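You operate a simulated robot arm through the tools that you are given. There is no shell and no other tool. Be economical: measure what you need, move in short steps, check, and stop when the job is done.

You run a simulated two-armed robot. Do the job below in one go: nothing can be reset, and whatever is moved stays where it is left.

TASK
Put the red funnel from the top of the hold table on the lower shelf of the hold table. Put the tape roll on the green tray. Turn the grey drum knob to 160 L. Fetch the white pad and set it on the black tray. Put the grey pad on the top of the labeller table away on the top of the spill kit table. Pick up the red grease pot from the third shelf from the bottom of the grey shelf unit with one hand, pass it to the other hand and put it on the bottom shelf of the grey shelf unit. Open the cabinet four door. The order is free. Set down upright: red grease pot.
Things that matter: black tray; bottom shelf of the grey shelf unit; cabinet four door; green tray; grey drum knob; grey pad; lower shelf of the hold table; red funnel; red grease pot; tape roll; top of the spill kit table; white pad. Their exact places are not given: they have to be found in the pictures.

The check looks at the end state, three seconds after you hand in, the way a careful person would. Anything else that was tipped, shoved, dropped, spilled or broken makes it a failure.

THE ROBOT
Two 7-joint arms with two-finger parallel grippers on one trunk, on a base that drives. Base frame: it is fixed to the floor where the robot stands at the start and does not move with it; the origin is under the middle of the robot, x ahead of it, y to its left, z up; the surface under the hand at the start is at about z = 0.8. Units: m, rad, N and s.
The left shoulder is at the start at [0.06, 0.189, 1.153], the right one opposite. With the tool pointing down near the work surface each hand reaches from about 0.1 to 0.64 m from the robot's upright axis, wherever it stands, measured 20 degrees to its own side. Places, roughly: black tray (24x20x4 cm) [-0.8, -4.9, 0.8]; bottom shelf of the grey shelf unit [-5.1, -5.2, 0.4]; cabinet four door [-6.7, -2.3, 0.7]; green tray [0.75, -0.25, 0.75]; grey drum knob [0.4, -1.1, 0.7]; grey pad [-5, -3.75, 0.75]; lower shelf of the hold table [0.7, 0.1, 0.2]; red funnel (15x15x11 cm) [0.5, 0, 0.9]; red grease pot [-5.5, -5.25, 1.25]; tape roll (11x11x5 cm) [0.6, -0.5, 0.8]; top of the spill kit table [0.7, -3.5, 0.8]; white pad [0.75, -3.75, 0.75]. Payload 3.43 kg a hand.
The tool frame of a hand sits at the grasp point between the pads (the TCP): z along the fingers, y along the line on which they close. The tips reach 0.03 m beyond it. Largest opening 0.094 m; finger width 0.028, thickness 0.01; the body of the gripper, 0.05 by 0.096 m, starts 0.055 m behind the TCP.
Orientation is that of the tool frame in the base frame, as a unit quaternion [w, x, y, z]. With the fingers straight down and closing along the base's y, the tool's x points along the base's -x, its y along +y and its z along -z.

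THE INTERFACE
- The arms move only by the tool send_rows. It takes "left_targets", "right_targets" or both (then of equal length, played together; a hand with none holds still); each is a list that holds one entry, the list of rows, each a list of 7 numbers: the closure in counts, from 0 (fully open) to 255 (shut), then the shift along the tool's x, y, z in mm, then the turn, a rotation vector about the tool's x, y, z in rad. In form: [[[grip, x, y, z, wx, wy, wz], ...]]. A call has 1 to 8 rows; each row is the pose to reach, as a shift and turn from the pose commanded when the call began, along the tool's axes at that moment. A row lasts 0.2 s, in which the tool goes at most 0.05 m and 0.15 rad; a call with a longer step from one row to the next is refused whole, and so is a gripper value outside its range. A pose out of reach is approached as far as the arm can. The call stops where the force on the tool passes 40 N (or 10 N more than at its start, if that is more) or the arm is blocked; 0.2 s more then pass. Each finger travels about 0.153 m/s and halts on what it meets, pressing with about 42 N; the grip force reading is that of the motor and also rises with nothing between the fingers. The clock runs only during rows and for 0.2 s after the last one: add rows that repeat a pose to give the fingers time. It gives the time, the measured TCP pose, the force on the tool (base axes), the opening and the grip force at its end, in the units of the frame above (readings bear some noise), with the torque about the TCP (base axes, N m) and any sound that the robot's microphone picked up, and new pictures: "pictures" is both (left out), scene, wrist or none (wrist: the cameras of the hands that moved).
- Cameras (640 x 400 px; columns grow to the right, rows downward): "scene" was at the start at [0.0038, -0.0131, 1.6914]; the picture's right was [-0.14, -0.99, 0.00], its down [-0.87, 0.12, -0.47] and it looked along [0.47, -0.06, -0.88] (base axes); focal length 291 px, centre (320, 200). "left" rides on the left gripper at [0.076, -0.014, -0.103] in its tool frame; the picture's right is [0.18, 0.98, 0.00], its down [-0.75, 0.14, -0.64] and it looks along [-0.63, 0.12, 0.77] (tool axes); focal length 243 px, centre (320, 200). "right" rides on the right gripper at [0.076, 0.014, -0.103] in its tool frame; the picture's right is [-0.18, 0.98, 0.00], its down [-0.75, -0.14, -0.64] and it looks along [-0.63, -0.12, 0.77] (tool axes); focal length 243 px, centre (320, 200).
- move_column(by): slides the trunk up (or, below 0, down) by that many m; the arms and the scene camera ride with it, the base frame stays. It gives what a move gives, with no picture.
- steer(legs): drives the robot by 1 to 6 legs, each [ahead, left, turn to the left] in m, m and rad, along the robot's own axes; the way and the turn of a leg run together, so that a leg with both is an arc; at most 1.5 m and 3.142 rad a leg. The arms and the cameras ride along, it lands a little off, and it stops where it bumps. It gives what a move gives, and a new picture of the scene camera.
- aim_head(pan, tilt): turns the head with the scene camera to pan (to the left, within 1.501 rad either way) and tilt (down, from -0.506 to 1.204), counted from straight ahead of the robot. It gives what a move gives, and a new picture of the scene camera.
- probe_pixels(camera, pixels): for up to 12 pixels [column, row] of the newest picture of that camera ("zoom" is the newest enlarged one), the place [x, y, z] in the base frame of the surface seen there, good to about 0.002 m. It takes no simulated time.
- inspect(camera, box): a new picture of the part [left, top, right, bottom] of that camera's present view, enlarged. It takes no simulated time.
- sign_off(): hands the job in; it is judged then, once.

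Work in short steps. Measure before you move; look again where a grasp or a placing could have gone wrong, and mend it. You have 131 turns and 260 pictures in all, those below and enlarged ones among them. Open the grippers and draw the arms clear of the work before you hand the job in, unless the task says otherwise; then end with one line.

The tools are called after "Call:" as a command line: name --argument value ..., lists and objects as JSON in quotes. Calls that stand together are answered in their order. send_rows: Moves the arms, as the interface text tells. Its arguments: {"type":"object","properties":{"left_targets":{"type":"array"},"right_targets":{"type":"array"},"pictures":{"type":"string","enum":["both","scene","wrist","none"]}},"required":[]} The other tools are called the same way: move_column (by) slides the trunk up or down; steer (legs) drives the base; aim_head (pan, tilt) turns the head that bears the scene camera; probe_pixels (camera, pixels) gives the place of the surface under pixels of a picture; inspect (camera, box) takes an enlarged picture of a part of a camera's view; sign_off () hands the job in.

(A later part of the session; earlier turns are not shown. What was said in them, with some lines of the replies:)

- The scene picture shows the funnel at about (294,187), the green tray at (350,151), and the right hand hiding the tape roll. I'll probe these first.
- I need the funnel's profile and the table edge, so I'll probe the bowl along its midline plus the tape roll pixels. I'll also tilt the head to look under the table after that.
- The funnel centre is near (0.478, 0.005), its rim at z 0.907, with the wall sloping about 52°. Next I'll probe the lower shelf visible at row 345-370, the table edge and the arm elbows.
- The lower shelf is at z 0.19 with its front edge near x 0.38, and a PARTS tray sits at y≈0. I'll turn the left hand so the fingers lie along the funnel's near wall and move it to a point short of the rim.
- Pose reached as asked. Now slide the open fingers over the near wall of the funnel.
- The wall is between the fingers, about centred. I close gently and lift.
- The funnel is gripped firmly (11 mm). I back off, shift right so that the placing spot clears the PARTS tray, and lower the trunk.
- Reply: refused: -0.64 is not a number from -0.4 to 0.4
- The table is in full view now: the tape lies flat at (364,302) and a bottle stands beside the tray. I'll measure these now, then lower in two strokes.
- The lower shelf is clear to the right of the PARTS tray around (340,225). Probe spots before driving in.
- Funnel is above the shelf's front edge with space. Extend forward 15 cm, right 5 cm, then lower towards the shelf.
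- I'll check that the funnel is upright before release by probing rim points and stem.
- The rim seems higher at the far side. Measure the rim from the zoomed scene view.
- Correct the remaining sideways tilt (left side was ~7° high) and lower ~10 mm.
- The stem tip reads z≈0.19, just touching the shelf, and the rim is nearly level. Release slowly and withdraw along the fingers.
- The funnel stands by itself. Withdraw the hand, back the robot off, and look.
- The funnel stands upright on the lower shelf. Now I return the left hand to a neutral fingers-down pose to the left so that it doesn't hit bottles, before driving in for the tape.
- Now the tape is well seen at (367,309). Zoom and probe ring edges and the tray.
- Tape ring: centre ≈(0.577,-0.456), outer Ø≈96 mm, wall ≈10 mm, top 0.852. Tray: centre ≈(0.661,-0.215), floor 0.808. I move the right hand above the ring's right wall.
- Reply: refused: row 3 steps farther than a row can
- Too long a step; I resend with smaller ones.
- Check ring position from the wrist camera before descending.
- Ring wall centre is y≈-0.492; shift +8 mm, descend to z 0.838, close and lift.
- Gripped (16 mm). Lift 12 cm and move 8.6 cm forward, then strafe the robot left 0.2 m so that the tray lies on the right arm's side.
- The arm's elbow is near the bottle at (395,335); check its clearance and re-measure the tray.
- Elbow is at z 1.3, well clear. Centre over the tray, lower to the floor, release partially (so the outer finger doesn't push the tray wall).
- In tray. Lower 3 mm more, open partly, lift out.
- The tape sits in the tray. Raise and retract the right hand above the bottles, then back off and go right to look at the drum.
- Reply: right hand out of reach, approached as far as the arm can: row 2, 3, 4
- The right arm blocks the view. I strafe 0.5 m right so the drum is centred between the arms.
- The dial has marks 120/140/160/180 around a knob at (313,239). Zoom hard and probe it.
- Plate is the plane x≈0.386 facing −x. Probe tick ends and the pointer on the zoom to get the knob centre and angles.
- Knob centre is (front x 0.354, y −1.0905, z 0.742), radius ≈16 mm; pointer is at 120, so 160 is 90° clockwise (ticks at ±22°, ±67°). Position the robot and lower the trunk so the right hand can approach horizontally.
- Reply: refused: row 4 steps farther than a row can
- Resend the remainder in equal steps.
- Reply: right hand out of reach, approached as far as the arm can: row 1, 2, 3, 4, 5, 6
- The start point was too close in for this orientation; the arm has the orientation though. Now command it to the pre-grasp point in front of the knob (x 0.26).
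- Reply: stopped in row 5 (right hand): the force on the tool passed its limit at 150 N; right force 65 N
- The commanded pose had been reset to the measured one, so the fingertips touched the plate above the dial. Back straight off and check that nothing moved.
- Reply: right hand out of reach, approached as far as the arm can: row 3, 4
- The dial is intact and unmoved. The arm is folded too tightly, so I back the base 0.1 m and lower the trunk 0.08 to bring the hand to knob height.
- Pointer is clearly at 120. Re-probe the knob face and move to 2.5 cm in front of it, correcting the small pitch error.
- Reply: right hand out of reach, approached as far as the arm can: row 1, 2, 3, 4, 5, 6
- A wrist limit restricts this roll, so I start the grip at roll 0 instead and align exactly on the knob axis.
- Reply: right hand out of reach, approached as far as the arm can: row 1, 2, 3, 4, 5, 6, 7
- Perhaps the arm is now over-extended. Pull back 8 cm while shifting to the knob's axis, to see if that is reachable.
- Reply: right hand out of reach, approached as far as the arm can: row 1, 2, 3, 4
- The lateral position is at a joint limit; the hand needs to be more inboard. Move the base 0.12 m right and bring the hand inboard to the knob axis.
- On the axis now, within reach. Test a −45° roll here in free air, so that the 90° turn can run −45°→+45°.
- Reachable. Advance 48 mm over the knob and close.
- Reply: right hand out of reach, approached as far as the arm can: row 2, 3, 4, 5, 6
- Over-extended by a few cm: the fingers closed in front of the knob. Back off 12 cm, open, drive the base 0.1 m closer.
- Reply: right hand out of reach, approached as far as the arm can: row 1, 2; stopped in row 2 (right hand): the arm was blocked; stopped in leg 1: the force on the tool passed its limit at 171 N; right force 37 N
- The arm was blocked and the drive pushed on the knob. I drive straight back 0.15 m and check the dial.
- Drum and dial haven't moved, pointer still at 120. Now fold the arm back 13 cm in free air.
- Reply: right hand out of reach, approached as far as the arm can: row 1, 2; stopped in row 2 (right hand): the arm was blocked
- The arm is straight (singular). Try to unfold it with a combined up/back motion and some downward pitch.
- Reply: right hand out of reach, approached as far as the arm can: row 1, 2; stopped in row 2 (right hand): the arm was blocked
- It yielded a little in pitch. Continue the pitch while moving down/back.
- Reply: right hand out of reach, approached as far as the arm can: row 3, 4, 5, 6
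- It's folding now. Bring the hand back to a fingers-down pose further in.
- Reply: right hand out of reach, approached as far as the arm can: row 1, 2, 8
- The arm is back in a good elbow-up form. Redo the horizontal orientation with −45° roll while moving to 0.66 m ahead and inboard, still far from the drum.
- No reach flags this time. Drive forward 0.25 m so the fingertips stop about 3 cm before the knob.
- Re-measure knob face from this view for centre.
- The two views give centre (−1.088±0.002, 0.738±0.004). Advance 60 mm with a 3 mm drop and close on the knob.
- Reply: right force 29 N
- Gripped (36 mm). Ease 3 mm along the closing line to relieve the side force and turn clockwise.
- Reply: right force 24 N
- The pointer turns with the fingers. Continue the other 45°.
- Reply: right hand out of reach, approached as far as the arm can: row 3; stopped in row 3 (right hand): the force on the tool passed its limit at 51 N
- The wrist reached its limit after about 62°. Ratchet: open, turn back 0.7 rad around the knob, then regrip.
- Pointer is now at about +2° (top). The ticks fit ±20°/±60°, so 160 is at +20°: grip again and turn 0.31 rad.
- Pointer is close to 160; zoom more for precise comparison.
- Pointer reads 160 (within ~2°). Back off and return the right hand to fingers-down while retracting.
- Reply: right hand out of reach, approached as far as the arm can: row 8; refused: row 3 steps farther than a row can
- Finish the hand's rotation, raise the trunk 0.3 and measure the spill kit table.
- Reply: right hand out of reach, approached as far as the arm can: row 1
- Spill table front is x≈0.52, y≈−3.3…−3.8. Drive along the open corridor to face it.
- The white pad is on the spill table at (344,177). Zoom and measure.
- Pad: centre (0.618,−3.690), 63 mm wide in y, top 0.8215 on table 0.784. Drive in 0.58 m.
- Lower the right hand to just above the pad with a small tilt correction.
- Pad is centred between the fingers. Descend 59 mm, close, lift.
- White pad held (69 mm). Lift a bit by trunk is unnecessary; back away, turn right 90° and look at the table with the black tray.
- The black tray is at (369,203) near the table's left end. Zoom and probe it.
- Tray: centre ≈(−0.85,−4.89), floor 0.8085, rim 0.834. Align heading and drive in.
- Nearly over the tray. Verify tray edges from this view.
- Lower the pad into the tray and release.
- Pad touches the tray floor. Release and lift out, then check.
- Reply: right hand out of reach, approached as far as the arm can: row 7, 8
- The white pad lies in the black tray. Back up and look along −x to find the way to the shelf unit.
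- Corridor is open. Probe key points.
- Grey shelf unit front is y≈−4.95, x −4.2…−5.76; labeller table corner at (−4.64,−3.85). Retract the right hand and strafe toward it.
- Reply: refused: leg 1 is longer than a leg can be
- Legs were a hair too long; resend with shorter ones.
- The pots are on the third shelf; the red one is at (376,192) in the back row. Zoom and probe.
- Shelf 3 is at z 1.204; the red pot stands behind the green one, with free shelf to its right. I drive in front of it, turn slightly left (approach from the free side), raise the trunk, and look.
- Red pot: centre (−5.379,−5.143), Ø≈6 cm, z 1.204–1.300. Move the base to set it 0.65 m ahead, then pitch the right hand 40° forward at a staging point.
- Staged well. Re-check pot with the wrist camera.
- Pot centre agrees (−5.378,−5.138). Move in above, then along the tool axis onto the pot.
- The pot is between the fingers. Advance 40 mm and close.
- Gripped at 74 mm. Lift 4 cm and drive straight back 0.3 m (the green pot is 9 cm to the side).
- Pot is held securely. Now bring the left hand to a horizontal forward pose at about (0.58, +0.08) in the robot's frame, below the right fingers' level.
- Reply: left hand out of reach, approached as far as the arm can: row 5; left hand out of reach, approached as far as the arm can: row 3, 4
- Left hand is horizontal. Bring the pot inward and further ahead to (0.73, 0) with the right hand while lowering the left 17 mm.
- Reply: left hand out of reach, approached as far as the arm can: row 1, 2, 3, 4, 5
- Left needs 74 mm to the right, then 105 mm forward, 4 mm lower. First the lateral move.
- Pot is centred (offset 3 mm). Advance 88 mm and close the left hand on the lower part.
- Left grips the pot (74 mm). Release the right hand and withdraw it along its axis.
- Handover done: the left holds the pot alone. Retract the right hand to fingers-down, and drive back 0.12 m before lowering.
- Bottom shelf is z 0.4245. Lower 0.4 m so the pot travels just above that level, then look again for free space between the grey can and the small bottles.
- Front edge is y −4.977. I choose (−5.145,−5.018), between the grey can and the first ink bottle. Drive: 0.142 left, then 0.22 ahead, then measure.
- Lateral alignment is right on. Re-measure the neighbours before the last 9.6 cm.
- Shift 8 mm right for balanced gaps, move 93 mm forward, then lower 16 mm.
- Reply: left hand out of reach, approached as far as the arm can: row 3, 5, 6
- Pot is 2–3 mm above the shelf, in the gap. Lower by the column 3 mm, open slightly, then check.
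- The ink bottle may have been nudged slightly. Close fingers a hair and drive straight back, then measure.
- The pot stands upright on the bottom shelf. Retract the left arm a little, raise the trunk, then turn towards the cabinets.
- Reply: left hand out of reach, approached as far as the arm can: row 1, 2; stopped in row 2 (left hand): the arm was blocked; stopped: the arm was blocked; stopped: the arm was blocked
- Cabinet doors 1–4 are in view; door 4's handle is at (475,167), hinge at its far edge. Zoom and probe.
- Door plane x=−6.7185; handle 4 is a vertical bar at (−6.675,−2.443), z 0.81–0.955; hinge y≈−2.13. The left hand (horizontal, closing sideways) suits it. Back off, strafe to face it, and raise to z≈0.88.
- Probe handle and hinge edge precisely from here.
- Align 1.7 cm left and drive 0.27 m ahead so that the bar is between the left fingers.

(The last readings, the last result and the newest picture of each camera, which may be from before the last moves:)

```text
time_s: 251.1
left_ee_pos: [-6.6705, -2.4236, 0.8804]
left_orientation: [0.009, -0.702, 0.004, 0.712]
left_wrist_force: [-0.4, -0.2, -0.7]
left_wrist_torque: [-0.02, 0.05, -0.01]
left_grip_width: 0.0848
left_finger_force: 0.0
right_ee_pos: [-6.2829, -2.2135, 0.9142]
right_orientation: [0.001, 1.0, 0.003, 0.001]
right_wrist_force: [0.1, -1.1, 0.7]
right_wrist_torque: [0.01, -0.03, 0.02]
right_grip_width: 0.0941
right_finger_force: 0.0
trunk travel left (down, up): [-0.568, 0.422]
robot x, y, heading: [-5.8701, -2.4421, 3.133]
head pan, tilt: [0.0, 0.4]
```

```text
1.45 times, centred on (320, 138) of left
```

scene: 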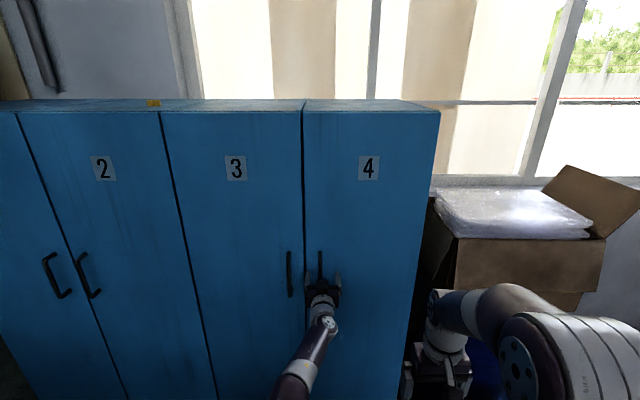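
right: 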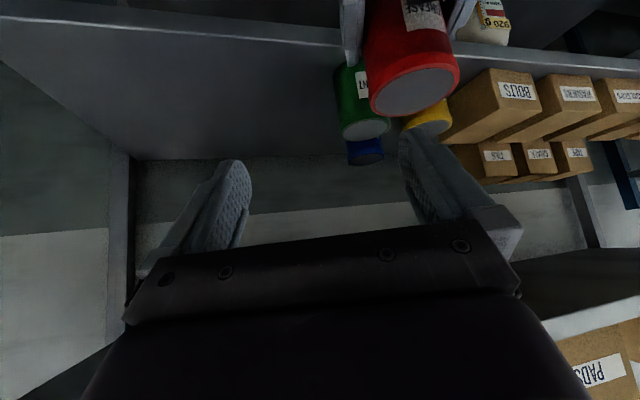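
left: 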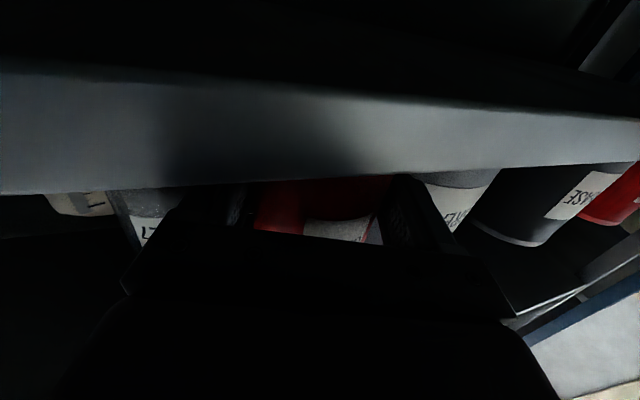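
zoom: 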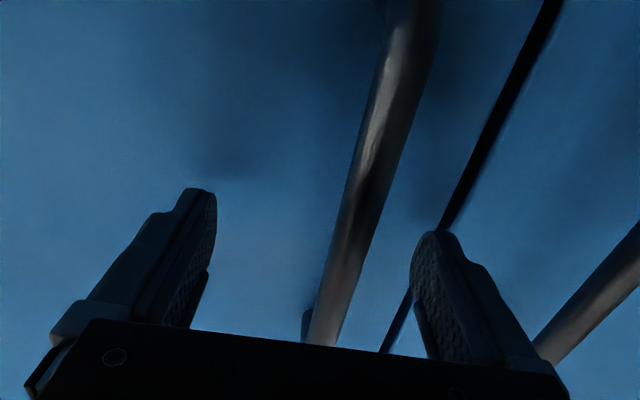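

The bar is between the fingers. Close on it with a 10 mm left correction, then pull the door with the first two arc legs.

Call:
send_rows --left_targets '[[[60, 0, 5, 0, 0, 0, 0], [130, 0, 10, 0, 0, 0, 0], [255, 0, 10, 0, 0, 0, 0], [255, 0, 10, 0, 0, 0, 0]]]' --pictures "none"

Call:
steer --legs '[[-0.107, -0.143, 0.15], [-0.099, -0.163, 0.15]]'

```text
time_s: 251.9
left_ee_pos: [-6.6718, -2.433, 0.8919]
left_orientation: [0.01, -0.698, 0.0, 0.716]
left_wrist_force: [15.4, -31.5, -13.7]
left_wrist_torque: [-0.42, 0.24, -0.08]
left_grip_width: 0.0172
left_finger_force: 42.3
right_ee_pos: [-6.2831, -2.2184, 0.9155]
right_orientation: [0.0, 1.0, 0.006, 0.001]
right_wrist_force: [0.2, 0.3, 0.1]
right_wrist_torque: [-0.03, 0.0, 0.02]
right_grip_width: 0.0942
right_finger_force: 0.1
trunk travel left (down, up): [-0.568, 0.422]
robot x, y, heading: [-5.8677, -2.4377, 3.138]
head pan, tilt: [0.0, 0.4]
stopped in row 3 (left hand): the force on the tool passed its limit at 50 N (the readings are from after the stop); the commanded pose is now the measured one
```

```text
time_s: 253.2
left_ee_pos: [-6.5939, -2.4116, 0.892]
left_orientation: [-0.032, -0.697, -0.038, 0.716]
left_wrist_force: [2.3, -3.7, -4.5]
left_wrist_torque: [-0.89, -1.31, -0.1]
left_grip_width: 0.0137
left_finger_force: 44.9
right_ee_pos: [-6.2313, -2.1527, 0.9158]
right_orientation: [0.001, 0.998, 0.062, 0.001]
right_wrist_force: [0.6, 0.4, -0.6]
right_wrist_torque: [0.01, 0.03, 0.03]
right_grip_width: 0.0941
right_finger_force: 0.1
trunk travel left (down, up): [-0.568, 0.422]
robot x, y, heading: [-5.7914, -2.3234, -3.029]
head pan, tilt: [0.0, 0.4]
stopped in leg 1: the force on the tool passed its limit at 48 N (the readings are from after the stop); the commanded pose is now the measured one
```

scene: 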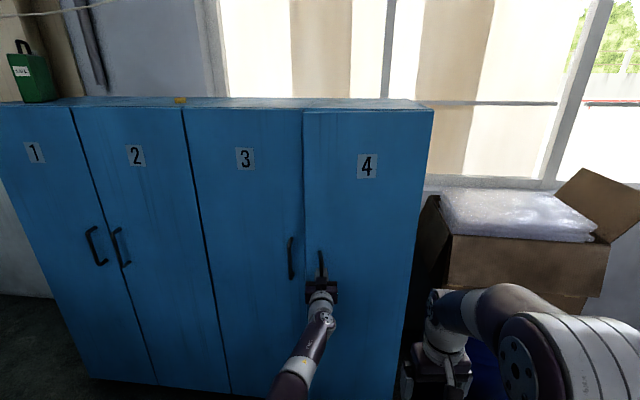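

The door is open ~15° and moves with the hand. Continue along the arc in four small legs.

Call:
steer --legs '[[-0.078, -0.101, 0.087], [-0.07, -0.123, 0.1], [-0.062, -0.134, 0.1], [-0.053, -0.143, 0.1]]'

```text
time_s: 255.3
left_ee_pos: [-6.4771, -2.3368, 0.893]
left_orientation: [-0.093, -0.69, -0.095, 0.711]
left_wrist_force: [5.1, -2.9, -3.8]
left_wrist_torque: [-0.53, -0.66, -0.17]
left_grip_width: 0.0138
left_finger_force: 44.9
right_ee_pos: [-6.161, -2.0179, 0.915]
right_orientation: [0.0, 0.99, 0.142, 0.0]
right_wrist_force: [-0.1, 0.5, 0.8]
right_wrist_torque: [-0.01, -0.01, 0.02]
right_grip_width: 0.0941
right_finger_force: 0.0
trunk travel left (down, up): [-0.568, 0.422]
robot x, y, heading: [-5.7027, -2.1209, -2.866]
head pan, tilt: [0.0, 0.4]
stopped in leg 2: the force on the tool passed its limit at 42 N (the readings are from after the stop); the commanded pose is now the measured one
```

scene: 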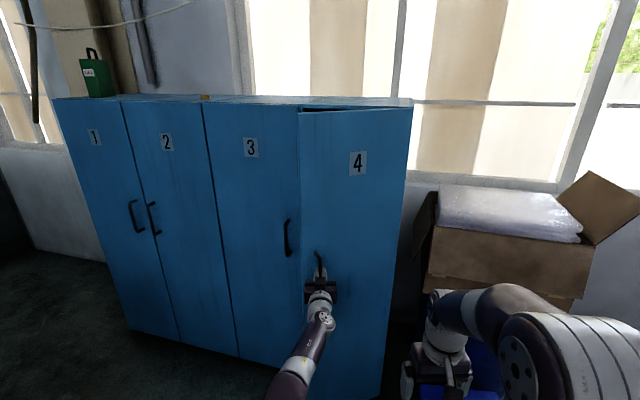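

Open ~41°. Continue with the next arc legs from here.

Call:
steer --legs '[[-0.059, -0.121, 0.094], [-0.05, -0.124, 0.09], [-0.04, -0.125, 0.09], [-0.029, -0.112, 0.08]]'

```text
time_s: 256.6
left_ee_pos: [-6.4369, -2.2866, 0.8934]
left_orientation: [-0.128, -0.684, -0.129, 0.706]
left_wrist_force: [3.4, -1.7, 1.1]
left_wrist_torque: [-0.21, -0.89, 0.02]
left_grip_width: 0.0137
left_finger_force: 44.9
right_ee_pos: [-6.1524, -1.9393, 0.9155]
right_orientation: [0.001, 0.983, 0.186, 0.0]
right_wrist_force: [-0.7, 0.3, 0.9]
right_wrist_torque: [0.01, 0.03, 0.01]
right_grip_width: 0.0941
right_finger_force: 0.0
trunk travel left (down, up): [-0.568, 0.422]
robot x, y, heading: [-5.68, -2.0027, -2.784]
head pan, tilt: [0.0, 0.4]
stopped in leg 1: the force on the tool passed its limit at 43 N (the readings are from after the stop); the commanded pose is now the measured one
```

scene: 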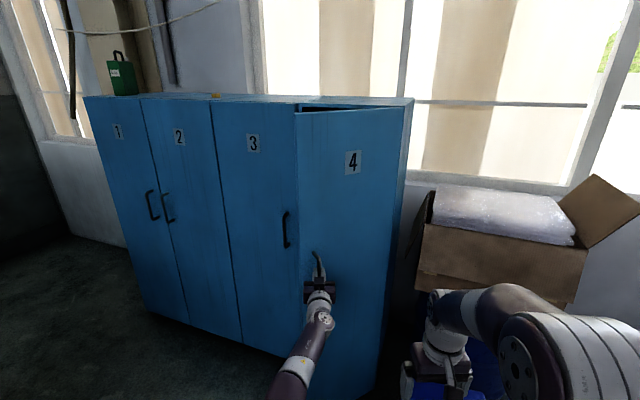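

Refit of the hinge from the measured handle path: (−6.711,−2.108), r 0.327; door now ≈50°. Continue with refitted legs.

Call:
steer --legs '[[-0.065, -0.139, 0.102], [-0.055, -0.146, 0.1], [-0.031, -0.113, 0.08]]'

```text
time_s: 259.7
left_ee_pos: [-6.3828, -2.081, 0.8949]
left_orientation: [-0.217, -0.662, -0.215, 0.685]
left_wrist_force: [12.0, 1.5, -0.1]
left_wrist_torque: [0.31, -0.32, 0.15]
left_grip_width: 0.0139
left_finger_force: 45.1
right_ee_pos: [-6.193, -1.6715, 0.9165]
right_orientation: [0.001, 0.952, 0.306, 0.0]
right_wrist_force: [-0.5, 0.5, -0.2]
right_wrist_torque: [-0.03, -0.01, -0.04]
right_grip_width: 0.0939
right_finger_force: 0.1
trunk travel left (down, up): [-0.568, 0.422]
robot x, y, heading: [-5.7224, -1.6195, -2.541]
head pan, tilt: [0.0, 0.4]
stopped in leg 3: the force on the tool passed its limit at 41 N (the readings are from after the stop); the commanded pose is now the measured one
```

scene: 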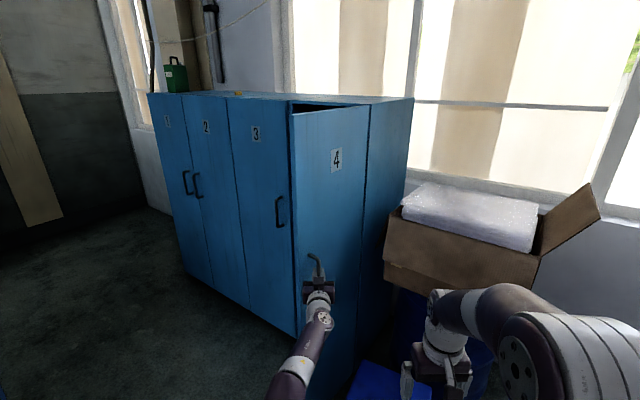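

The door is open about 88°. Release the handle, back off, and begin folding the left arm down.

Call:
send_rows --left_targets '[[[150, 0, 0, 0, 0, 0, 0], [40, 0, 0, 0, 0, 0, 0], [0, 0, 0, 0, 0, 0, 0], [0, 0, 0, 0, 0, 0, 0]]]' --pictures "none"

Call:
steer --legs '[[-0.22, 0, 0]]'

Call:
send_rows --left_targets '[[[0, 0, 0, 0, 0, 0.1, 0], [0, 0, 0, -2, 0, 0.22, 0], [0, 0, 0, -15, 0, 0.34, 0], [0, 0, 10, -35, 0, 0.46, 0], [0, 0, 20, -60, 0, 0.6, 0], [0, 0, 30, -90, 0, 0.74, 0], [0, 0, 40, -125, 0, 0.88, 0], [0, 0, 50, -160, 0, 1.02, 0]]]' --pictures "none"

```text
time_s: 260.7
left_ee_pos: [-6.3848, -2.0809, 0.8924]
left_orientation: [-0.215, -0.663, -0.214, 0.684]
left_wrist_force: [0.0, 1.1, 0.5]
left_wrist_torque: [0.02, 0.01, 0.0]
left_grip_width: 0.094
left_finger_force: 0.1
right_ee_pos: [-6.192, -1.6743, 0.9153]
right_orientation: [-0.001, 0.952, 0.305, 0.002]
right_wrist_force: [0.0, -1.0, -0.7]
right_wrist_torque: [0.0, 0.01, -0.03]
right_grip_width: 0.0943
right_finger_force: 0.1
trunk travel left (down, up): [-0.568, 0.422]
robot x, y, heading: [-5.7224, -1.6209, -2.533]
head pan, tilt: [0.0, 0.4]
```

```text
time_s: 262.4
left_ee_pos: [-6.2024, -1.9487, 0.8946]
left_orientation: [-0.211, -0.664, -0.21, 0.686]
left_wrist_force: [0.4, 0.3, 0.0]
left_wrist_torque: [0.02, 0.0, -0.02]
left_grip_width: 0.0938
left_finger_force: 0.2
right_ee_pos: [-6.0063, -1.5403, 0.9147]
right_orientation: [0.001, 0.954, 0.3, 0.0]
right_wrist_force: [0.6, 0.0, 0.4]
right_wrist_torque: [-0.03, 0.0, -0.01]
right_grip_width: 0.0939
right_finger_force: 0.1
trunk travel left (down, up): [-0.568, 0.422]
robot x, y, heading: [-5.5387, -1.4915, -2.543]
head pan, tilt: [0.0, 0.4]
```

scene: 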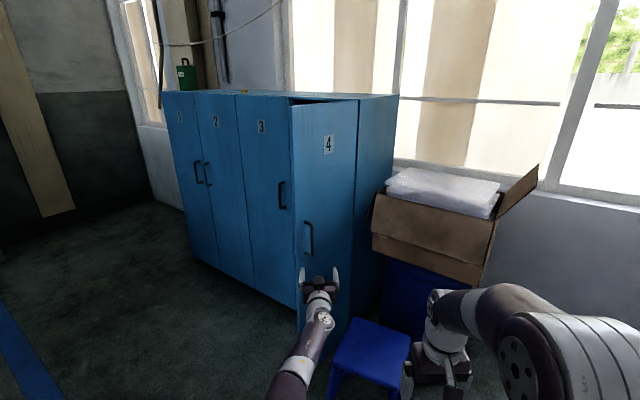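

```text
time_s: 264.2
left_ee_pos: [-6.1322, -1.9361, 0.8441]
left_orientation: [0.089, 0.911, 0.29, -0.28]
left_wrist_force: [0.9, -0.4, -0.9]
left_wrist_torque: [-0.03, 0.08, -0.01]
left_grip_width: 0.094
left_finger_force: 0.2
left hand out of reach, approached as far as the arm can: row 3, 4, 5, 6, 7, 8
right_ee_pos: [-6.007, -1.5401, 0.9152]
right_orientation: [0.0, 0.954, 0.301, 0.001]
right_wrist_force: [-0.1, 0.5, 0.8]
right_wrist_torque: [-0.04, 0.03, -0.01]
right_grip_width: 0.0941
right_finger_force: 0.1
trunk travel left (down, up): [-0.568, 0.422]
robot x, y, heading: [-5.539, -1.4916, -2.547]
head pan, tilt: [0.0, 0.4]
```

Door 4 stands wide open. Finish folding the left arm, raise the trunk, and turn away to head for the labeller table.

Call:
send_rows --left_targets '[[[0, 25, 12, -25, 0, 0.08, 0.002], [0, 51, 25, -50, 0.001, 0.16, 0.005], [0, 76, 37, -74, 0.002, 0.24, 0.007], [0, 102, 50, -99, 0.003, 0.32, 0.01], [0, 127, 62, -124, 0.004, 0.4, 0.012], [0, 153, 75, -149, 0.005, 0.47, 0.014], [0, 178, 87, -173, 0.006, 0.54, 0.016], [0, 204, 100, -198, 0.006, 0.596, 0.019]]]' --pictures "none"

Call:
move_column --by 0.257

Call:
steer --legs '[[0, 0, -0.6], [0, 1.2, 0], [0, 1.2, 0], [0, 0.55, 0]]'

```text
time_s: 266.0
left_ee_pos: [-5.8435, -1.8605, 0.8916]
left_orientation: [-0.007, 0.957, 0.289, 0.006]
left_wrist_force: [-0.1, 0.6, 0.6]
left_wrist_torque: [0.01, -0.01, 0.01]
left_grip_width: 0.0939
left_finger_force: 0.0
right_ee_pos: [-6.007, -1.5419, 0.915]
right_orientation: [0.0, 0.954, 0.301, 0.0]
right_wrist_force: [1.0, 0.8, -0.9]
right_wrist_torque: [0.0, 0.03, 0.02]
right_grip_width: 0.094
right_finger_force: 0.0
trunk travel left (down, up): [-0.568, 0.422]
robot x, y, heading: [-5.5364, -1.4944, -2.543]
head pan, tilt: [0.0, 0.4]
```

```text
time_s: 268.6
left_ee_pos: [-5.8453, -1.8614, 1.1502]
left_orientation: [-0.005, 0.957, 0.29, 0.006]
left_wrist_force: [0.1, -0.4, 0.3]
left_wrist_torque: [-0.01, -0.01, 0.01]
left_grip_width: 0.0939
left_finger_force: 0.1
right_ee_pos: [-6.0068, -1.5413, 1.1709]
right_orientation: [0.0, 0.954, 0.3, 0.001]
right_wrist_force: [0.3, 0.9, -0.5]
right_wrist_torque: [0.02, 0.02, 0.0]
right_grip_width: 0.0942
right_finger_force: 0.0
trunk travel left (down, up): [-0.825, 0.165]
robot x, y, heading: [-5.535, -1.4884, -2.55]
head pan, tilt: [0.0, 0.4]
```

```text
time_s: 278.2
left_ee_pos: [-5.998, -3.0399, 1.1493]
left_orientation: [-0.007, 0.997, 0.071, 0.006]
left_wrist_force: [-0.6, -0.6, 0.7]
left_wrist_torque: [0.02, 0.0, -0.01]
left_grip_width: 0.094
left_finger_force: 0.1
right_ee_pos: [-6.0074, -2.6816, 1.1734]
right_orientation: [0.0, 0.997, 0.082, 0.0]
right_wrist_force: [0.2, -1.4, 0.2]
right_wrist_torque: [0.05, -0.04, -0.02]
right_grip_width: 0.0939
right_finger_force: 0.2
trunk travel left (down, up): [-0.825, 0.165]
robot x, y, heading: [-5.5621, -2.836, -2.995]
head pan, tilt: [0.0, 0.4]
stopped in leg 3: the robot was blocked; the commanded pose is now the measured one
```

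scene: 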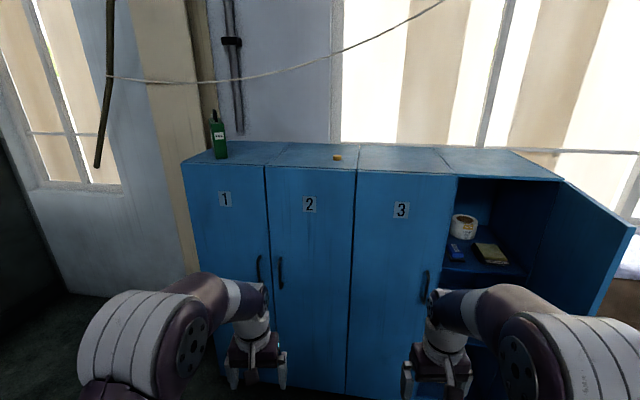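

Blocked by the labeller's corner behind (door 4 open with interior visible, nicely). Step away, straighten, move closer to the cabinets, then continue left.

Call:
steer --legs '[[0.08, -0.06, 0], [0, 0, -0.147], [0.12, 0, 0], [0, 1.3, 0]]'

Call:
aim_head --pan 1.45 --tilt 0.4

```text
time_s: 286.8
left_ee_pos: [-6.1799, -4.2226, 1.1495]
left_orientation: [-0.005, 1.0, 0.025, 0.007]
left_wrist_force: [-0.4, 0.2, 0.2]
left_wrist_torque: [0.0, 0.0, 0.0]
left_grip_width: 0.094
left_finger_force: 0.0
right_ee_pos: [-6.1552, -3.8656, 1.1715]
right_orientation: [0.0, 0.999, 0.037, 0.001]
right_wrist_force: [0.3, 0.7, -0.3]
right_wrist_torque: [0.0, -0.03, 0.01]
right_grip_width: 0.094
right_finger_force: 0.0
trunk travel left (down, up): [-0.825, 0.165]
robot x, y, heading: [-5.7284, -4.0657, -3.08]
head pan, tilt: [0.0, 0.4]
```

scene: 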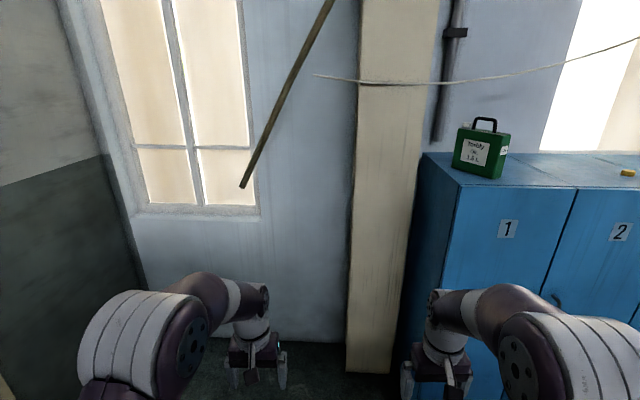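

```text
time_s: 288.4
left_ee_pos: [-6.1789, -4.2223, 1.1501]
left_orientation: [-0.005, 1.0, 0.024, 0.007]
left_wrist_force: [0.2, 0.7, 1.0]
left_wrist_torque: [-0.01, -0.02, 0.02]
left_grip_width: 0.0941
left_finger_force: 0.0
right_ee_pos: [-6.1557, -3.8663, 1.1723]
right_orientation: [0.0, 0.999, 0.036, 0.001]
right_wrist_force: [-0.3, 0.4, 0.3]
right_wrist_torque: [-0.01, 0.02, -0.02]
right_grip_width: 0.0938
right_finger_force: 0.1
trunk travel left (down, up): [-0.825, 0.165]
robot x, y, heading: [-5.7267, -4.0625, -3.085]
head pan, tilt: [1.45, 0.4]
```

scene: 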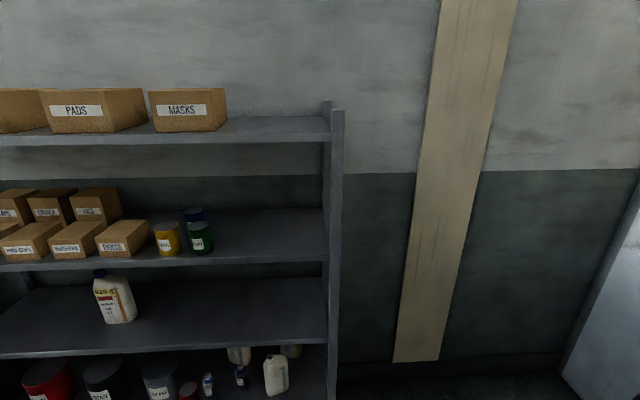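

Turn to face +y, step back into the aisle and strafe to the labeller table's side.

Call:
steer --legs '[[0, 0, -1.627], [-0.26, 0, 0], [0, -0.8, 0]]'

Call:
aim_head --pan 0.0 --tilt 0.7

```text
time_s: 298.2
left_ee_pos: [-5.0548, -3.8962, 1.152]
left_orientation: [-0.003, -0.691, 0.723, -0.005]
left_wrist_force: [-0.1, -0.2, -0.3]
left_wrist_torque: [0.0, -0.02, 0.01]
left_grip_width: 0.094
left_finger_force: 0.1
right_ee_pos: [-4.7017, -3.9536, 1.1715]
right_orientation: [0.0, -0.701, 0.714, 0.003]
right_wrist_force: [0.2, 0.2, -0.5]
right_wrist_torque: [-0.04, 0.01, -0.03]
right_grip_width: 0.094
right_finger_force: 0.1
trunk travel left (down, up): [-0.825, 0.165]
robot x, y, heading: [-4.9397, -4.3565, 1.54]
head pan, tilt: [1.45, 0.4]
```

scene: 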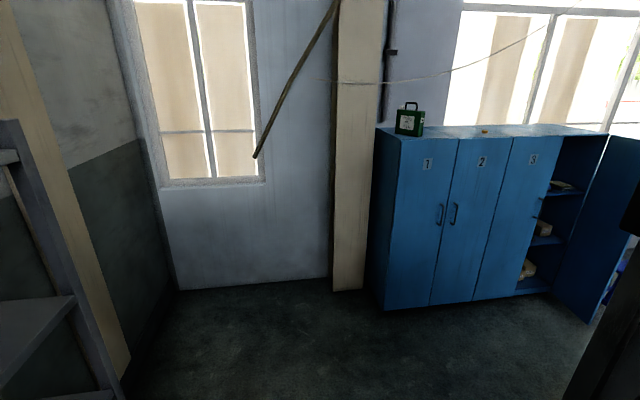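

```text
time_s: 299.7
left_ee_pos: [-5.0567, -3.8961, 1.1513]
left_orientation: [-0.003, -0.691, 0.723, -0.004]
left_wrist_force: [1.0, 0.1, 1.2]
left_wrist_torque: [0.01, 0.0, 0.05]
left_grip_width: 0.0939
left_finger_force: 0.1
right_ee_pos: [-4.7022, -3.9539, 1.1713]
right_orientation: [-0.001, -0.7, 0.714, 0.003]
right_wrist_force: [-0.1, 0.5, 1.4]
right_wrist_torque: [-0.01, 0.0, 0.01]
right_grip_width: 0.0937
right_finger_force: 0.0
trunk travel left (down, up): [-0.825, 0.165]
robot x, y, heading: [-4.947, -4.3567, 1.542]
head pan, tilt: [0.0, 0.7]
```

scene: 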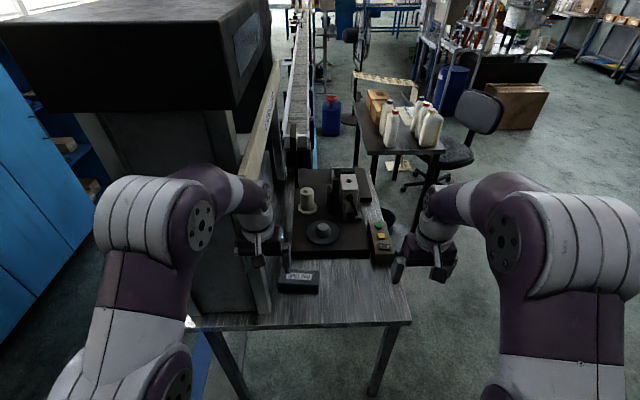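

The grey pad is at (298,282) near the table's edge, clear of the machine. Zoom and probe.

Call:
inspect --camera "scene" --box '[230, 230, 390, 330]'

Call:
probe_pixels --camera "zoom" --pixels '[[275, 175], [195, 172], [350, 165], [195, 240], [352, 240], [275, 160], [275, 255], [400, 250], [275, 380], [150, 200], [275, 140], [180, 330]]'

```text
4.00 times, centred on (310, 280) of scene
```

zoom: 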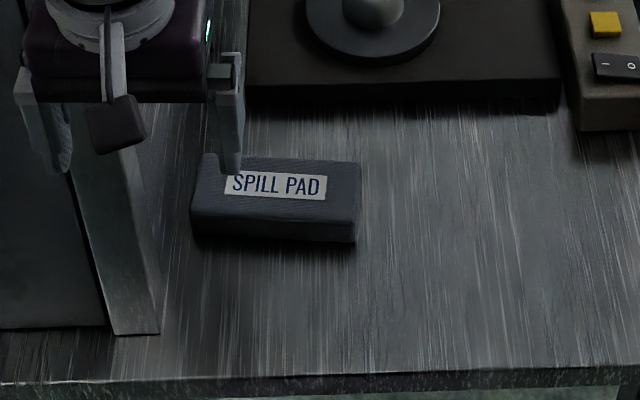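

```text
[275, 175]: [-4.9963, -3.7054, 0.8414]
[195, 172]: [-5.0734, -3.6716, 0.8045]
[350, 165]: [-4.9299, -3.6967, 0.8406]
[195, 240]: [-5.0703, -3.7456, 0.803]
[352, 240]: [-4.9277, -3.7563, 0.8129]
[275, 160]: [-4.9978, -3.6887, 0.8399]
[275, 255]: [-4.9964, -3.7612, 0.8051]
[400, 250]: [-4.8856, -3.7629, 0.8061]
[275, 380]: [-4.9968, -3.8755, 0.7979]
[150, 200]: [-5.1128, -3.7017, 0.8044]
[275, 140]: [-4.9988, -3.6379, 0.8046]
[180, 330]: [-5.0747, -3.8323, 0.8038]
```

Pad centre (−4.998,−3.718), long axis along x, top 0.841, table 0.804. Tuck the left arm back, shift the base, and bring the right hand over the pad turned 90° (camera to the free side).

Call:
send_rows --left_targets '[[[0, 40, 0, 0, 0, 0, 0], [0, 80, 20, 0, 0, 0, 0], [0, 120, 40, 0, 0, 0, 0], [0, 160, 60, 0, 0, 0, 0]]]' --pictures "none"

Call:
steer --legs '[[0.09, 0.1, 0.03]]'

Call:
send_rows --right_targets '[[[0, -10, 20, 20, 0, 0, -0.14], [0, -25, 45, 50, 0, 0, -0.28], [0, -42, 70, 82, 0, 0, -0.42], [0, -60, 95, 114, 0, 0, -0.56], [0, -78, 120, 146, 0, 0, -0.7], [0, -96, 146, 178, 0, 0, -0.84], [0, -114, 172, 206, 0, 0, -0.98], [0, -132, 195, 230, 0, 0, -1.12]]]' --pictures "none"

Call:
send_rows --right_targets '[[[0, 0, 0, 0, 0, 0, -0.14], [0, 0, 0, 0, 0, 0, -0.28], [0, 0, 0, 0, 0, 0, -0.42], [0, 0, 0, 0, 0, 0, -0.45]]]' --pictures "both"

```text
time_s: 300.7
left_ee_pos: [-5.129, -4.0508, 1.153]
left_orientation: [-0.002, -0.69, 0.724, -0.007]
left_wrist_force: [-0.4, 0.2, 0.4]
left_wrist_torque: [0.01, 0.01, -0.01]
left_grip_width: 0.0943
left_finger_force: 0.1
right_ee_pos: [-4.7084, -3.951, 1.1737]
right_orientation: [0.0, -0.7, 0.714, 0.0]
right_wrist_force: [-0.4, 0.3, -0.7]
right_wrist_torque: [0.05, 0.0, 0.0]
right_grip_width: 0.0939
right_finger_force: 0.1
trunk travel left (down, up): [-0.825, 0.165]
robot x, y, heading: [-4.9419, -4.3586, 1.536]
head pan, tilt: [0.0, 0.7]
```

```text
time_s: 302.0
left_ee_pos: [-5.234, -3.9685, 1.1525]
left_orientation: [-0.002, -0.702, 0.712, -0.007]
left_wrist_force: [0.3, 0.0, 0.4]
left_wrist_torque: [0.02, -0.01, -0.01]
left_grip_width: 0.0937
left_finger_force: 0.0
right_ee_pos: [-4.816, -3.8535, 1.1716]
right_orientation: [0.001, 0.711, -0.703, -0.001]
right_wrist_force: [0.6, 0.5, 0.2]
right_wrist_torque: [0.0, 0.03, -0.06]
right_grip_width: 0.0938
right_finger_force: 0.1
trunk travel left (down, up): [-0.825, 0.165]
robot x, y, heading: [-5.0456, -4.2698, 1.568]
head pan, tilt: [0.0, 0.7]
```

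scene: 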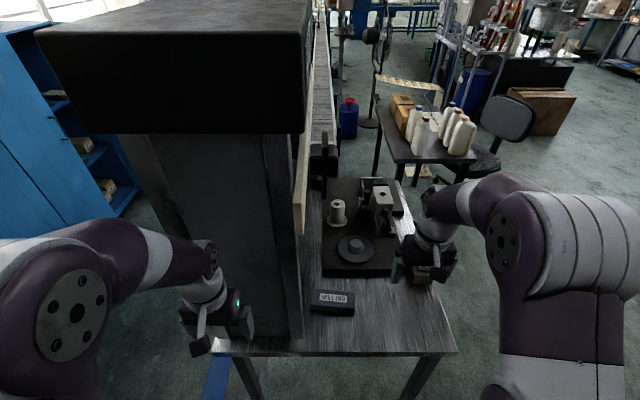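

```text
time_s: 303.8
left_ee_pos: [-5.2353, -3.9663, 1.1508]
left_orientation: [-0.003, -0.703, 0.712, -0.008]
left_wrist_force: [0.9, -0.3, 1.4]
left_wrist_torque: [0.03, 0.03, -0.01]
left_grip_width: 0.0942
left_finger_force: 0.0
right_ee_pos: [-5.0146, -3.7248, 0.9376]
right_orientation: [0.001, 0.976, -0.216, 0.0]
right_wrist_force: [0.1, 0.6, -1.0]
right_wrist_torque: [-0.02, 0.0, 0.01]
right_grip_width: 0.094
right_finger_force: 0.0
trunk travel left (down, up): [-0.825, 0.165]
robot x, y, heading: [-5.0421, -4.2684, 1.571]
head pan, tilt: [0.0, 0.7]
```

```text
time_s: 304.8
left_ee_pos: [-5.2348, -3.9672, 1.1525]
left_orientation: [-0.001, -0.702, 0.712, -0.008]
left_wrist_force: [0.1, -0.3, 0.1]
left_wrist_torque: [0.02, 0.0, -0.03]
left_grip_width: 0.0938
left_finger_force: 0.1
right_ee_pos: [-5.0142, -3.7242, 0.9399]
right_orientation: [0.002, 1.0, 0.007, -0.001]
right_wrist_force: [0.5, 0.2, 0.3]
right_wrist_torque: [-0.02, -0.01, -0.04]
right_grip_width: 0.0937
right_finger_force: 0.1
trunk travel left (down, up): [-0.825, 0.165]
robot x, y, heading: [-5.0423, -4.2684, 1.568]
head pan, tilt: [0.0, 0.7]
```

scene: 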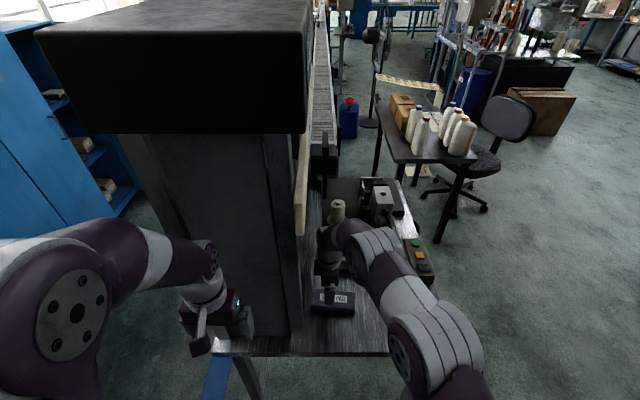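
right: 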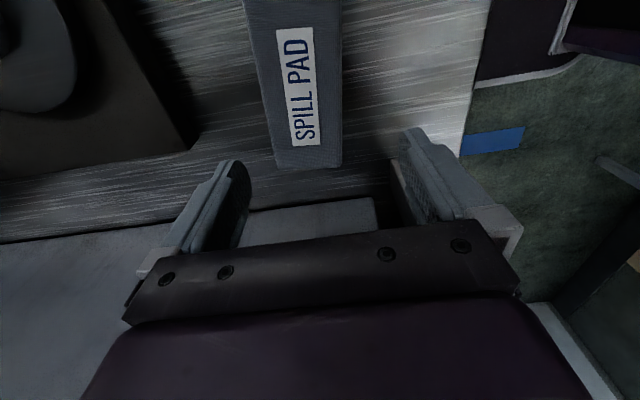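

Orientation reached. Shift 16 mm to pad centre, descend to z 0.839, close, lift.

Call:
send_rows --right_targets '[[[0, 14, -5, 30, 0, 0, 0], [0, 14, -5, 70, 0, 0, 0], [0, 14, -5, 100, 0, 0, 0], [90, 14, -5, 100, 0, 0, 0], [180, 14, -5, 100, 0, 0, 0], [255, 14, -5, 100, 0, 0, 0], [255, 14, -5, 80, 0, 0, 0], [255, 14, -5, 35, 0, 0, 0]]]' --pictures "wrist"

```text
time_s: 306.6
left_ee_pos: [-5.2348, -3.9686, 1.1516]
left_orientation: [-0.002, -0.702, 0.712, -0.008]
left_wrist_force: [-0.6, 0.4, -0.4]
left_wrist_torque: [0.01, -0.02, -0.01]
left_grip_width: 0.094
left_finger_force: 0.0
right_ee_pos: [-4.9979, -3.7169, 0.9065]
right_orientation: [0.0, 1.0, 0.006, 0.0]
right_wrist_force: [0.0, -0.6, -0.2]
right_wrist_torque: [-0.02, -0.02, 0.01]
right_grip_width: 0.0691
right_finger_force: 41.9
trunk travel left (down, up): [-0.825, 0.165]
robot x, y, heading: [-5.0402, -4.2691, 1.575]
head pan, tilt: [0.0, 0.7]
```

right: 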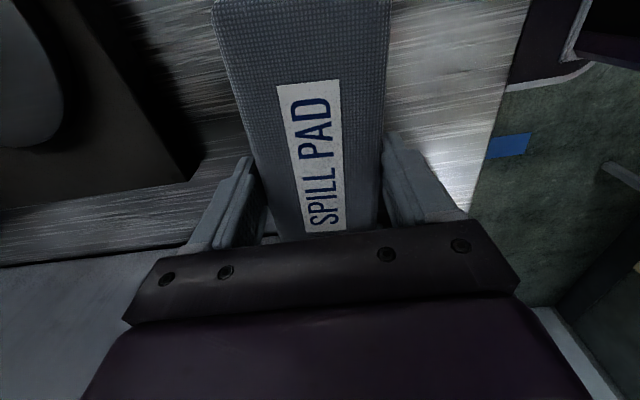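

Grey pad held (69 mm). Lift and draw it back, then turn to +x and drive the corridor back toward the spill kit table.

Call:
send_rows --right_targets '[[[255, 0, 0, -40, 0, 0, 0], [255, 0, 20, -80, 0, 0, 0], [255, 0, 60, -110, 0, 0, 0], [255, 0, 105, -120, 0, 0, 0], [255, 0, 150, -120, 0, 0, 0]]]' --pictures "none"

Call:
steer --legs '[[-0.08, 0, 0], [0, 0, -1.571], [1.4, 0.03, 0], [1.4, 0.13, 0], [1.3, 0.13, 0]]'

```text
time_s: 307.8
left_ee_pos: [-5.235, -3.9688, 1.1518]
left_orientation: [-0.001, -0.703, 0.712, -0.008]
left_wrist_force: [0.3, -0.5, -0.1]
left_wrist_torque: [0.01, 0.02, 0.01]
left_grip_width: 0.0938
left_finger_force: 0.0
right_ee_pos: [-5.0009, -3.8714, 1.0249]
right_orientation: [0.0, 1.0, 0.006, -0.001]
right_wrist_force: [0.0, -0.3, 0.0]
right_wrist_torque: [0.04, 0.05, 0.03]
right_grip_width: 0.0689
right_finger_force: 42.3
trunk travel left (down, up): [-0.825, 0.165]
robot x, y, heading: [-5.043, -4.2694, 1.572]
head pan, tilt: [0.0, 0.7]
```

```text
time_s: 332.2
left_ee_pos: [-0.6037, -4.0603, 1.1514]
left_orientation: [-0.007, 0.037, 0.999, -0.004]
left_wrist_force: [0.1, -0.4, 0.4]
left_wrist_torque: [-0.01, 0.03, 0.03]
left_grip_width: 0.0941
left_finger_force: 0.0
right_ee_pos: [-0.5188, -4.2983, 1.024]
right_orientation: [0.0, -0.69, 0.724, 0.002]
right_wrist_force: [1.1, 0.2, 0.1]
right_wrist_torque: [0.01, -0.02, 0.01]
right_grip_width: 0.0667
right_finger_force: 41.7
trunk travel left (down, up): [-0.825, 0.165]
robot x, y, heading: [-0.9143, -4.2355, -0.058]
head pan, tilt: [0.0, 0.7]
```

scene: 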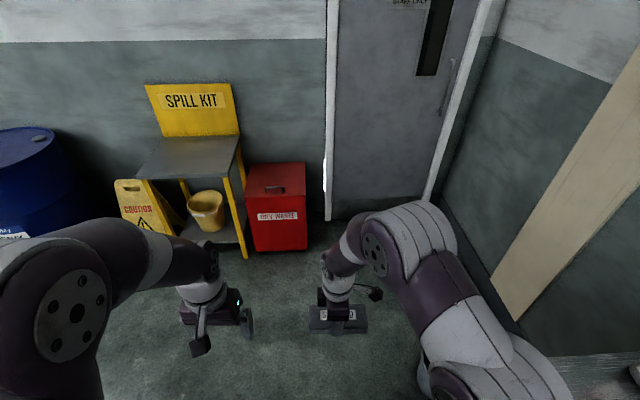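

Pad still in hand. Straighten and drive up to the spill kit table.

Call:
steer --legs '[[0, 0, 0.058], [0.35, 0.69, 0], [0.6, 0, 0]]'

Call:
probe_pixels --camera "scene" --pixels '[[300, 240], [320, 260], [340, 240], [320, 280], [280, 260], [360, 260]]'

```text
time_s: 339.8
left_ee_pos: [0.3275, -3.3228, 1.1519]
left_orientation: [-0.007, 0.0, 1.0, -0.004]
left_wrist_force: [0.3, 0.7, -0.4]
left_wrist_torque: [-0.01, 0.0, -0.01]
left_grip_width: 0.094
left_finger_force: 0.1
right_ee_pos: [0.4268, -3.5557, 1.0244]
right_orientation: [0.0, 0.716, -0.698, -0.001]
right_wrist_force: [0.6, 0.6, -0.2]
right_wrist_torque: [-0.03, -0.01, 0.02]
right_grip_width: 0.0666
right_finger_force: 41.5
trunk travel left (down, up): [-0.825, 0.165]
robot x, y, heading: [0.0264, -3.5187, 0.014]
head pan, tilt: [0.0, 0.7]
```

scene: 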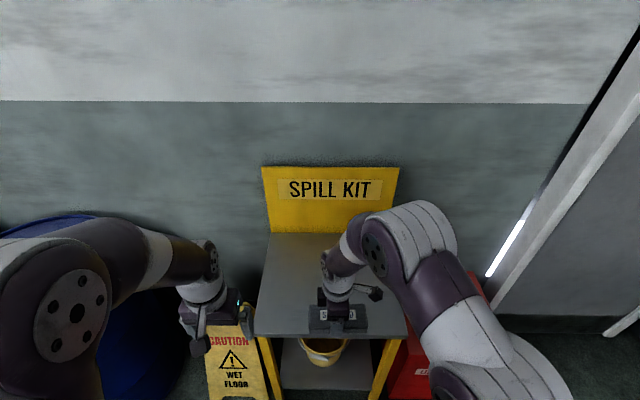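

```text
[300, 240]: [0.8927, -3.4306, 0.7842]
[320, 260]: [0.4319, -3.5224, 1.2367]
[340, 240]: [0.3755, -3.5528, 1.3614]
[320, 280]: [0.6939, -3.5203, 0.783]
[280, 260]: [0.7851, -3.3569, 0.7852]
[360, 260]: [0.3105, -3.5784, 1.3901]
```

Table is clear. Extend and descend toward (0.64,−3.58), ending ~1.5 cm above the surface.

Call:
send_rows --right_targets '[[[255, 5, -40, 10, 0, 0, 0], [255, 10, -80, 25, 0, 0, 0], [255, 15, -118, 45, 0, 0, 0], [255, 20, -155, 70, 0, 0, 0], [255, 25, -185, 105, 0, 0, 0], [255, 25, -205, 145, 0, 0, 0], [255, 25, -210, 180, 0, 0, 0], [255, 25, -210, 190, 0, 0, 0]]]' --pictures "both"

```text
time_s: 341.6
left_ee_pos: [0.3259, -3.3232, 1.1512]
left_orientation: [-0.007, -0.001, 1.0, -0.004]
left_wrist_force: [0.1, 0.2, 0.6]
left_wrist_torque: [-0.01, 0.02, -0.02]
left_grip_width: 0.094
left_finger_force: 0.1
right_ee_pos: [0.6275, -3.576, 0.8451]
right_orientation: [-0.001, 0.717, -0.697, 0.0]
right_wrist_force: [0.6, -0.2, -1.3]
right_wrist_torque: [-0.01, -0.01, 0.02]
right_grip_width: 0.0669
right_finger_force: 42.1
right hand out of reach, approached as far as the arm can: row 7, 8
trunk travel left (down, up): [-0.825, 0.165]
robot x, y, heading: [0.0295, -3.5203, 0.014]
head pan, tilt: [0.0, 0.7]
```

scene: 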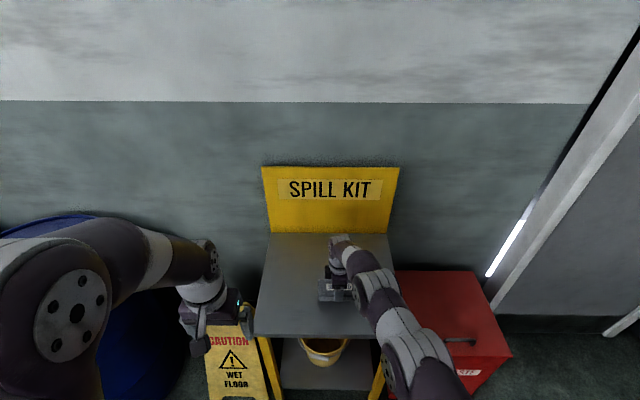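
right: 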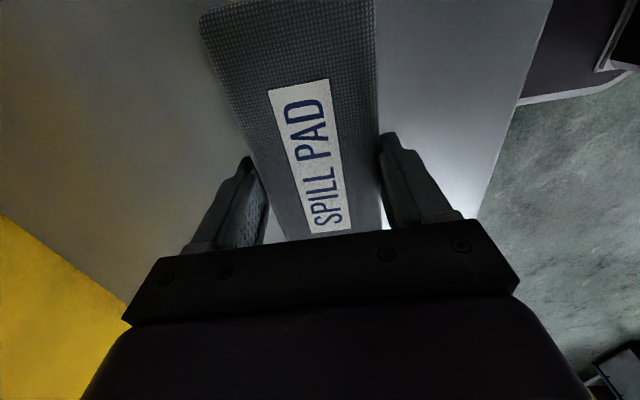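

Pull 4 cm nearer (extension limit) while lowering the last 2.3 cm.

Call:
send_rows --right_targets '[[[255, 0, 20, 6, 0, 0, 0], [255, 0, 40, 14, 0, 0, 0], [255, 0, 40, 20, 0, 0, 0], [255, 0, 40, 23, 0, 0, 0]]]' --pictures "wrist"

```text
time_s: 342.6
left_ee_pos: [0.3273, -3.3236, 1.1525]
left_orientation: [-0.007, -0.002, 1.0, -0.004]
left_wrist_force: [0.1, 0.7, -0.2]
left_wrist_torque: [0.03, 0.03, 0.0]
left_grip_width: 0.0938
left_finger_force: 0.1
right_ee_pos: [0.5878, -3.5769, 0.8225]
right_orientation: [0.0, 0.716, -0.698, -0.001]
right_wrist_force: [-0.1, -0.3, -1.8]
right_wrist_torque: [-0.02, 0.02, 0.0]
right_grip_width: 0.0671
right_finger_force: 42.0
trunk travel left (down, up): [-0.825, 0.165]
robot x, y, heading: [0.0269, -3.5204, 0.012]
head pan, tilt: [0.0, 0.7]
```

right: 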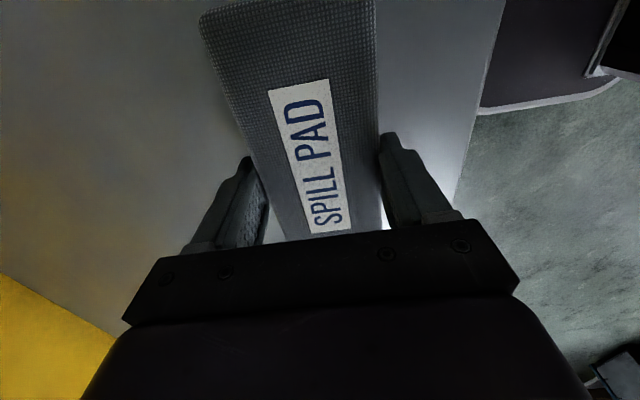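

Lower 3 mm more, open, and lift away.

Call:
send_rows --right_targets '[[[255, 0, 0, 3, 0, 0, 0], [100, 0, 0, 3, 0, 0, 0], [0, 0, 0, 3, 0, 0, 0], [0, 0, 0, 3, 0, 0, 0], [0, 0, 0, -30, 0, 0, 0], [0, 0, 0, -75, 0, 0, 0], [0, 0, 20, -120, 0, 0, 0], [0, 0, 50, -160, 0, 0, 0]]]' --pictures "both"

Call:
steer --legs '[[-0.4, 0, 0]]'

```text
time_s: 344.4
left_ee_pos: [0.3248, -3.323, 1.1508]
left_orientation: [-0.006, -0.001, 1.0, -0.004]
left_wrist_force: [-0.2, 0.1, -0.4]
left_wrist_torque: [-0.01, -0.01, 0.01]
left_grip_width: 0.0942
left_finger_force: 0.2
right_ee_pos: [0.5364, -3.5792, 0.9844]
right_orientation: [0.001, 0.716, -0.698, -0.001]
right_wrist_force: [-0.1, 0.7, -0.1]
right_wrist_torque: [0.01, -0.01, 0.02]
right_grip_width: 0.0939
right_finger_force: 0.2
trunk travel left (down, up): [-0.825, 0.165]
robot x, y, heading: [0.0309, -3.5227, 0.012]
head pan, tilt: [0.0, 0.7]
```

scene: 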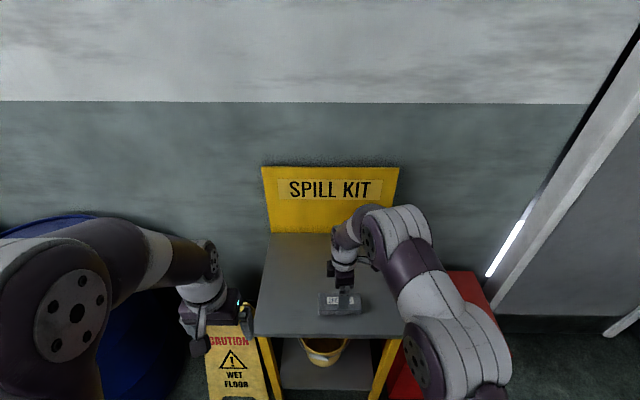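
right: 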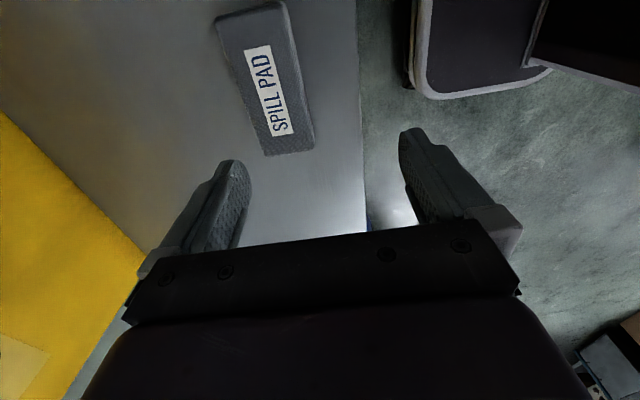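

```text
time_s: 346.9
left_ee_pos: [-0.0717, -3.3289, 1.1503]
left_orientation: [-0.007, 0.003, 1.0, -0.004]
left_wrist_force: [0.1, -0.7, -0.3]
left_wrist_torque: [-0.02, -0.02, -0.01]
left_grip_width: 0.0943
left_finger_force: 0.1
right_ee_pos: [0.138, -3.5865, 0.9847]
right_orientation: [0.0, 0.713, -0.701, -0.001]
right_wrist_force: [-0.5, 0.4, 1.3]
right_wrist_torque: [0.0, 0.02, 0.01]
right_grip_width: 0.0941
right_finger_force: 0.0
trunk travel left (down, up): [-0.825, 0.165]
robot x, y, heading: [-0.378, -3.5222, 0.006]
head pan, tilt: [0.0, 0.7]
```

scene: 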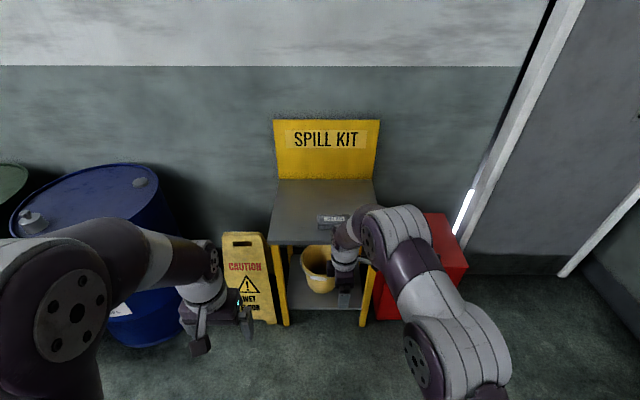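

The grey pad rests on the spill kit table, both grippers are open and clear, and every other item was already checked in place. Handing in.

Call:
sign_off

```text
The job is handed in.
```

I finished all seven tasks and handed the job in. The funnel, tape roll, both pads and grease pot are in place, the drum knob reads 160 L to within about 2°, and cabinet door four is open about 88°. Three unintended contacts could count against it: I pushed on the drum's plate and knob while lining up, shifted an ink bottle by under 1 cm beside the grease pot, and bumped the base into something, probably the labeller's corner. None of them looked tipped or damaged.
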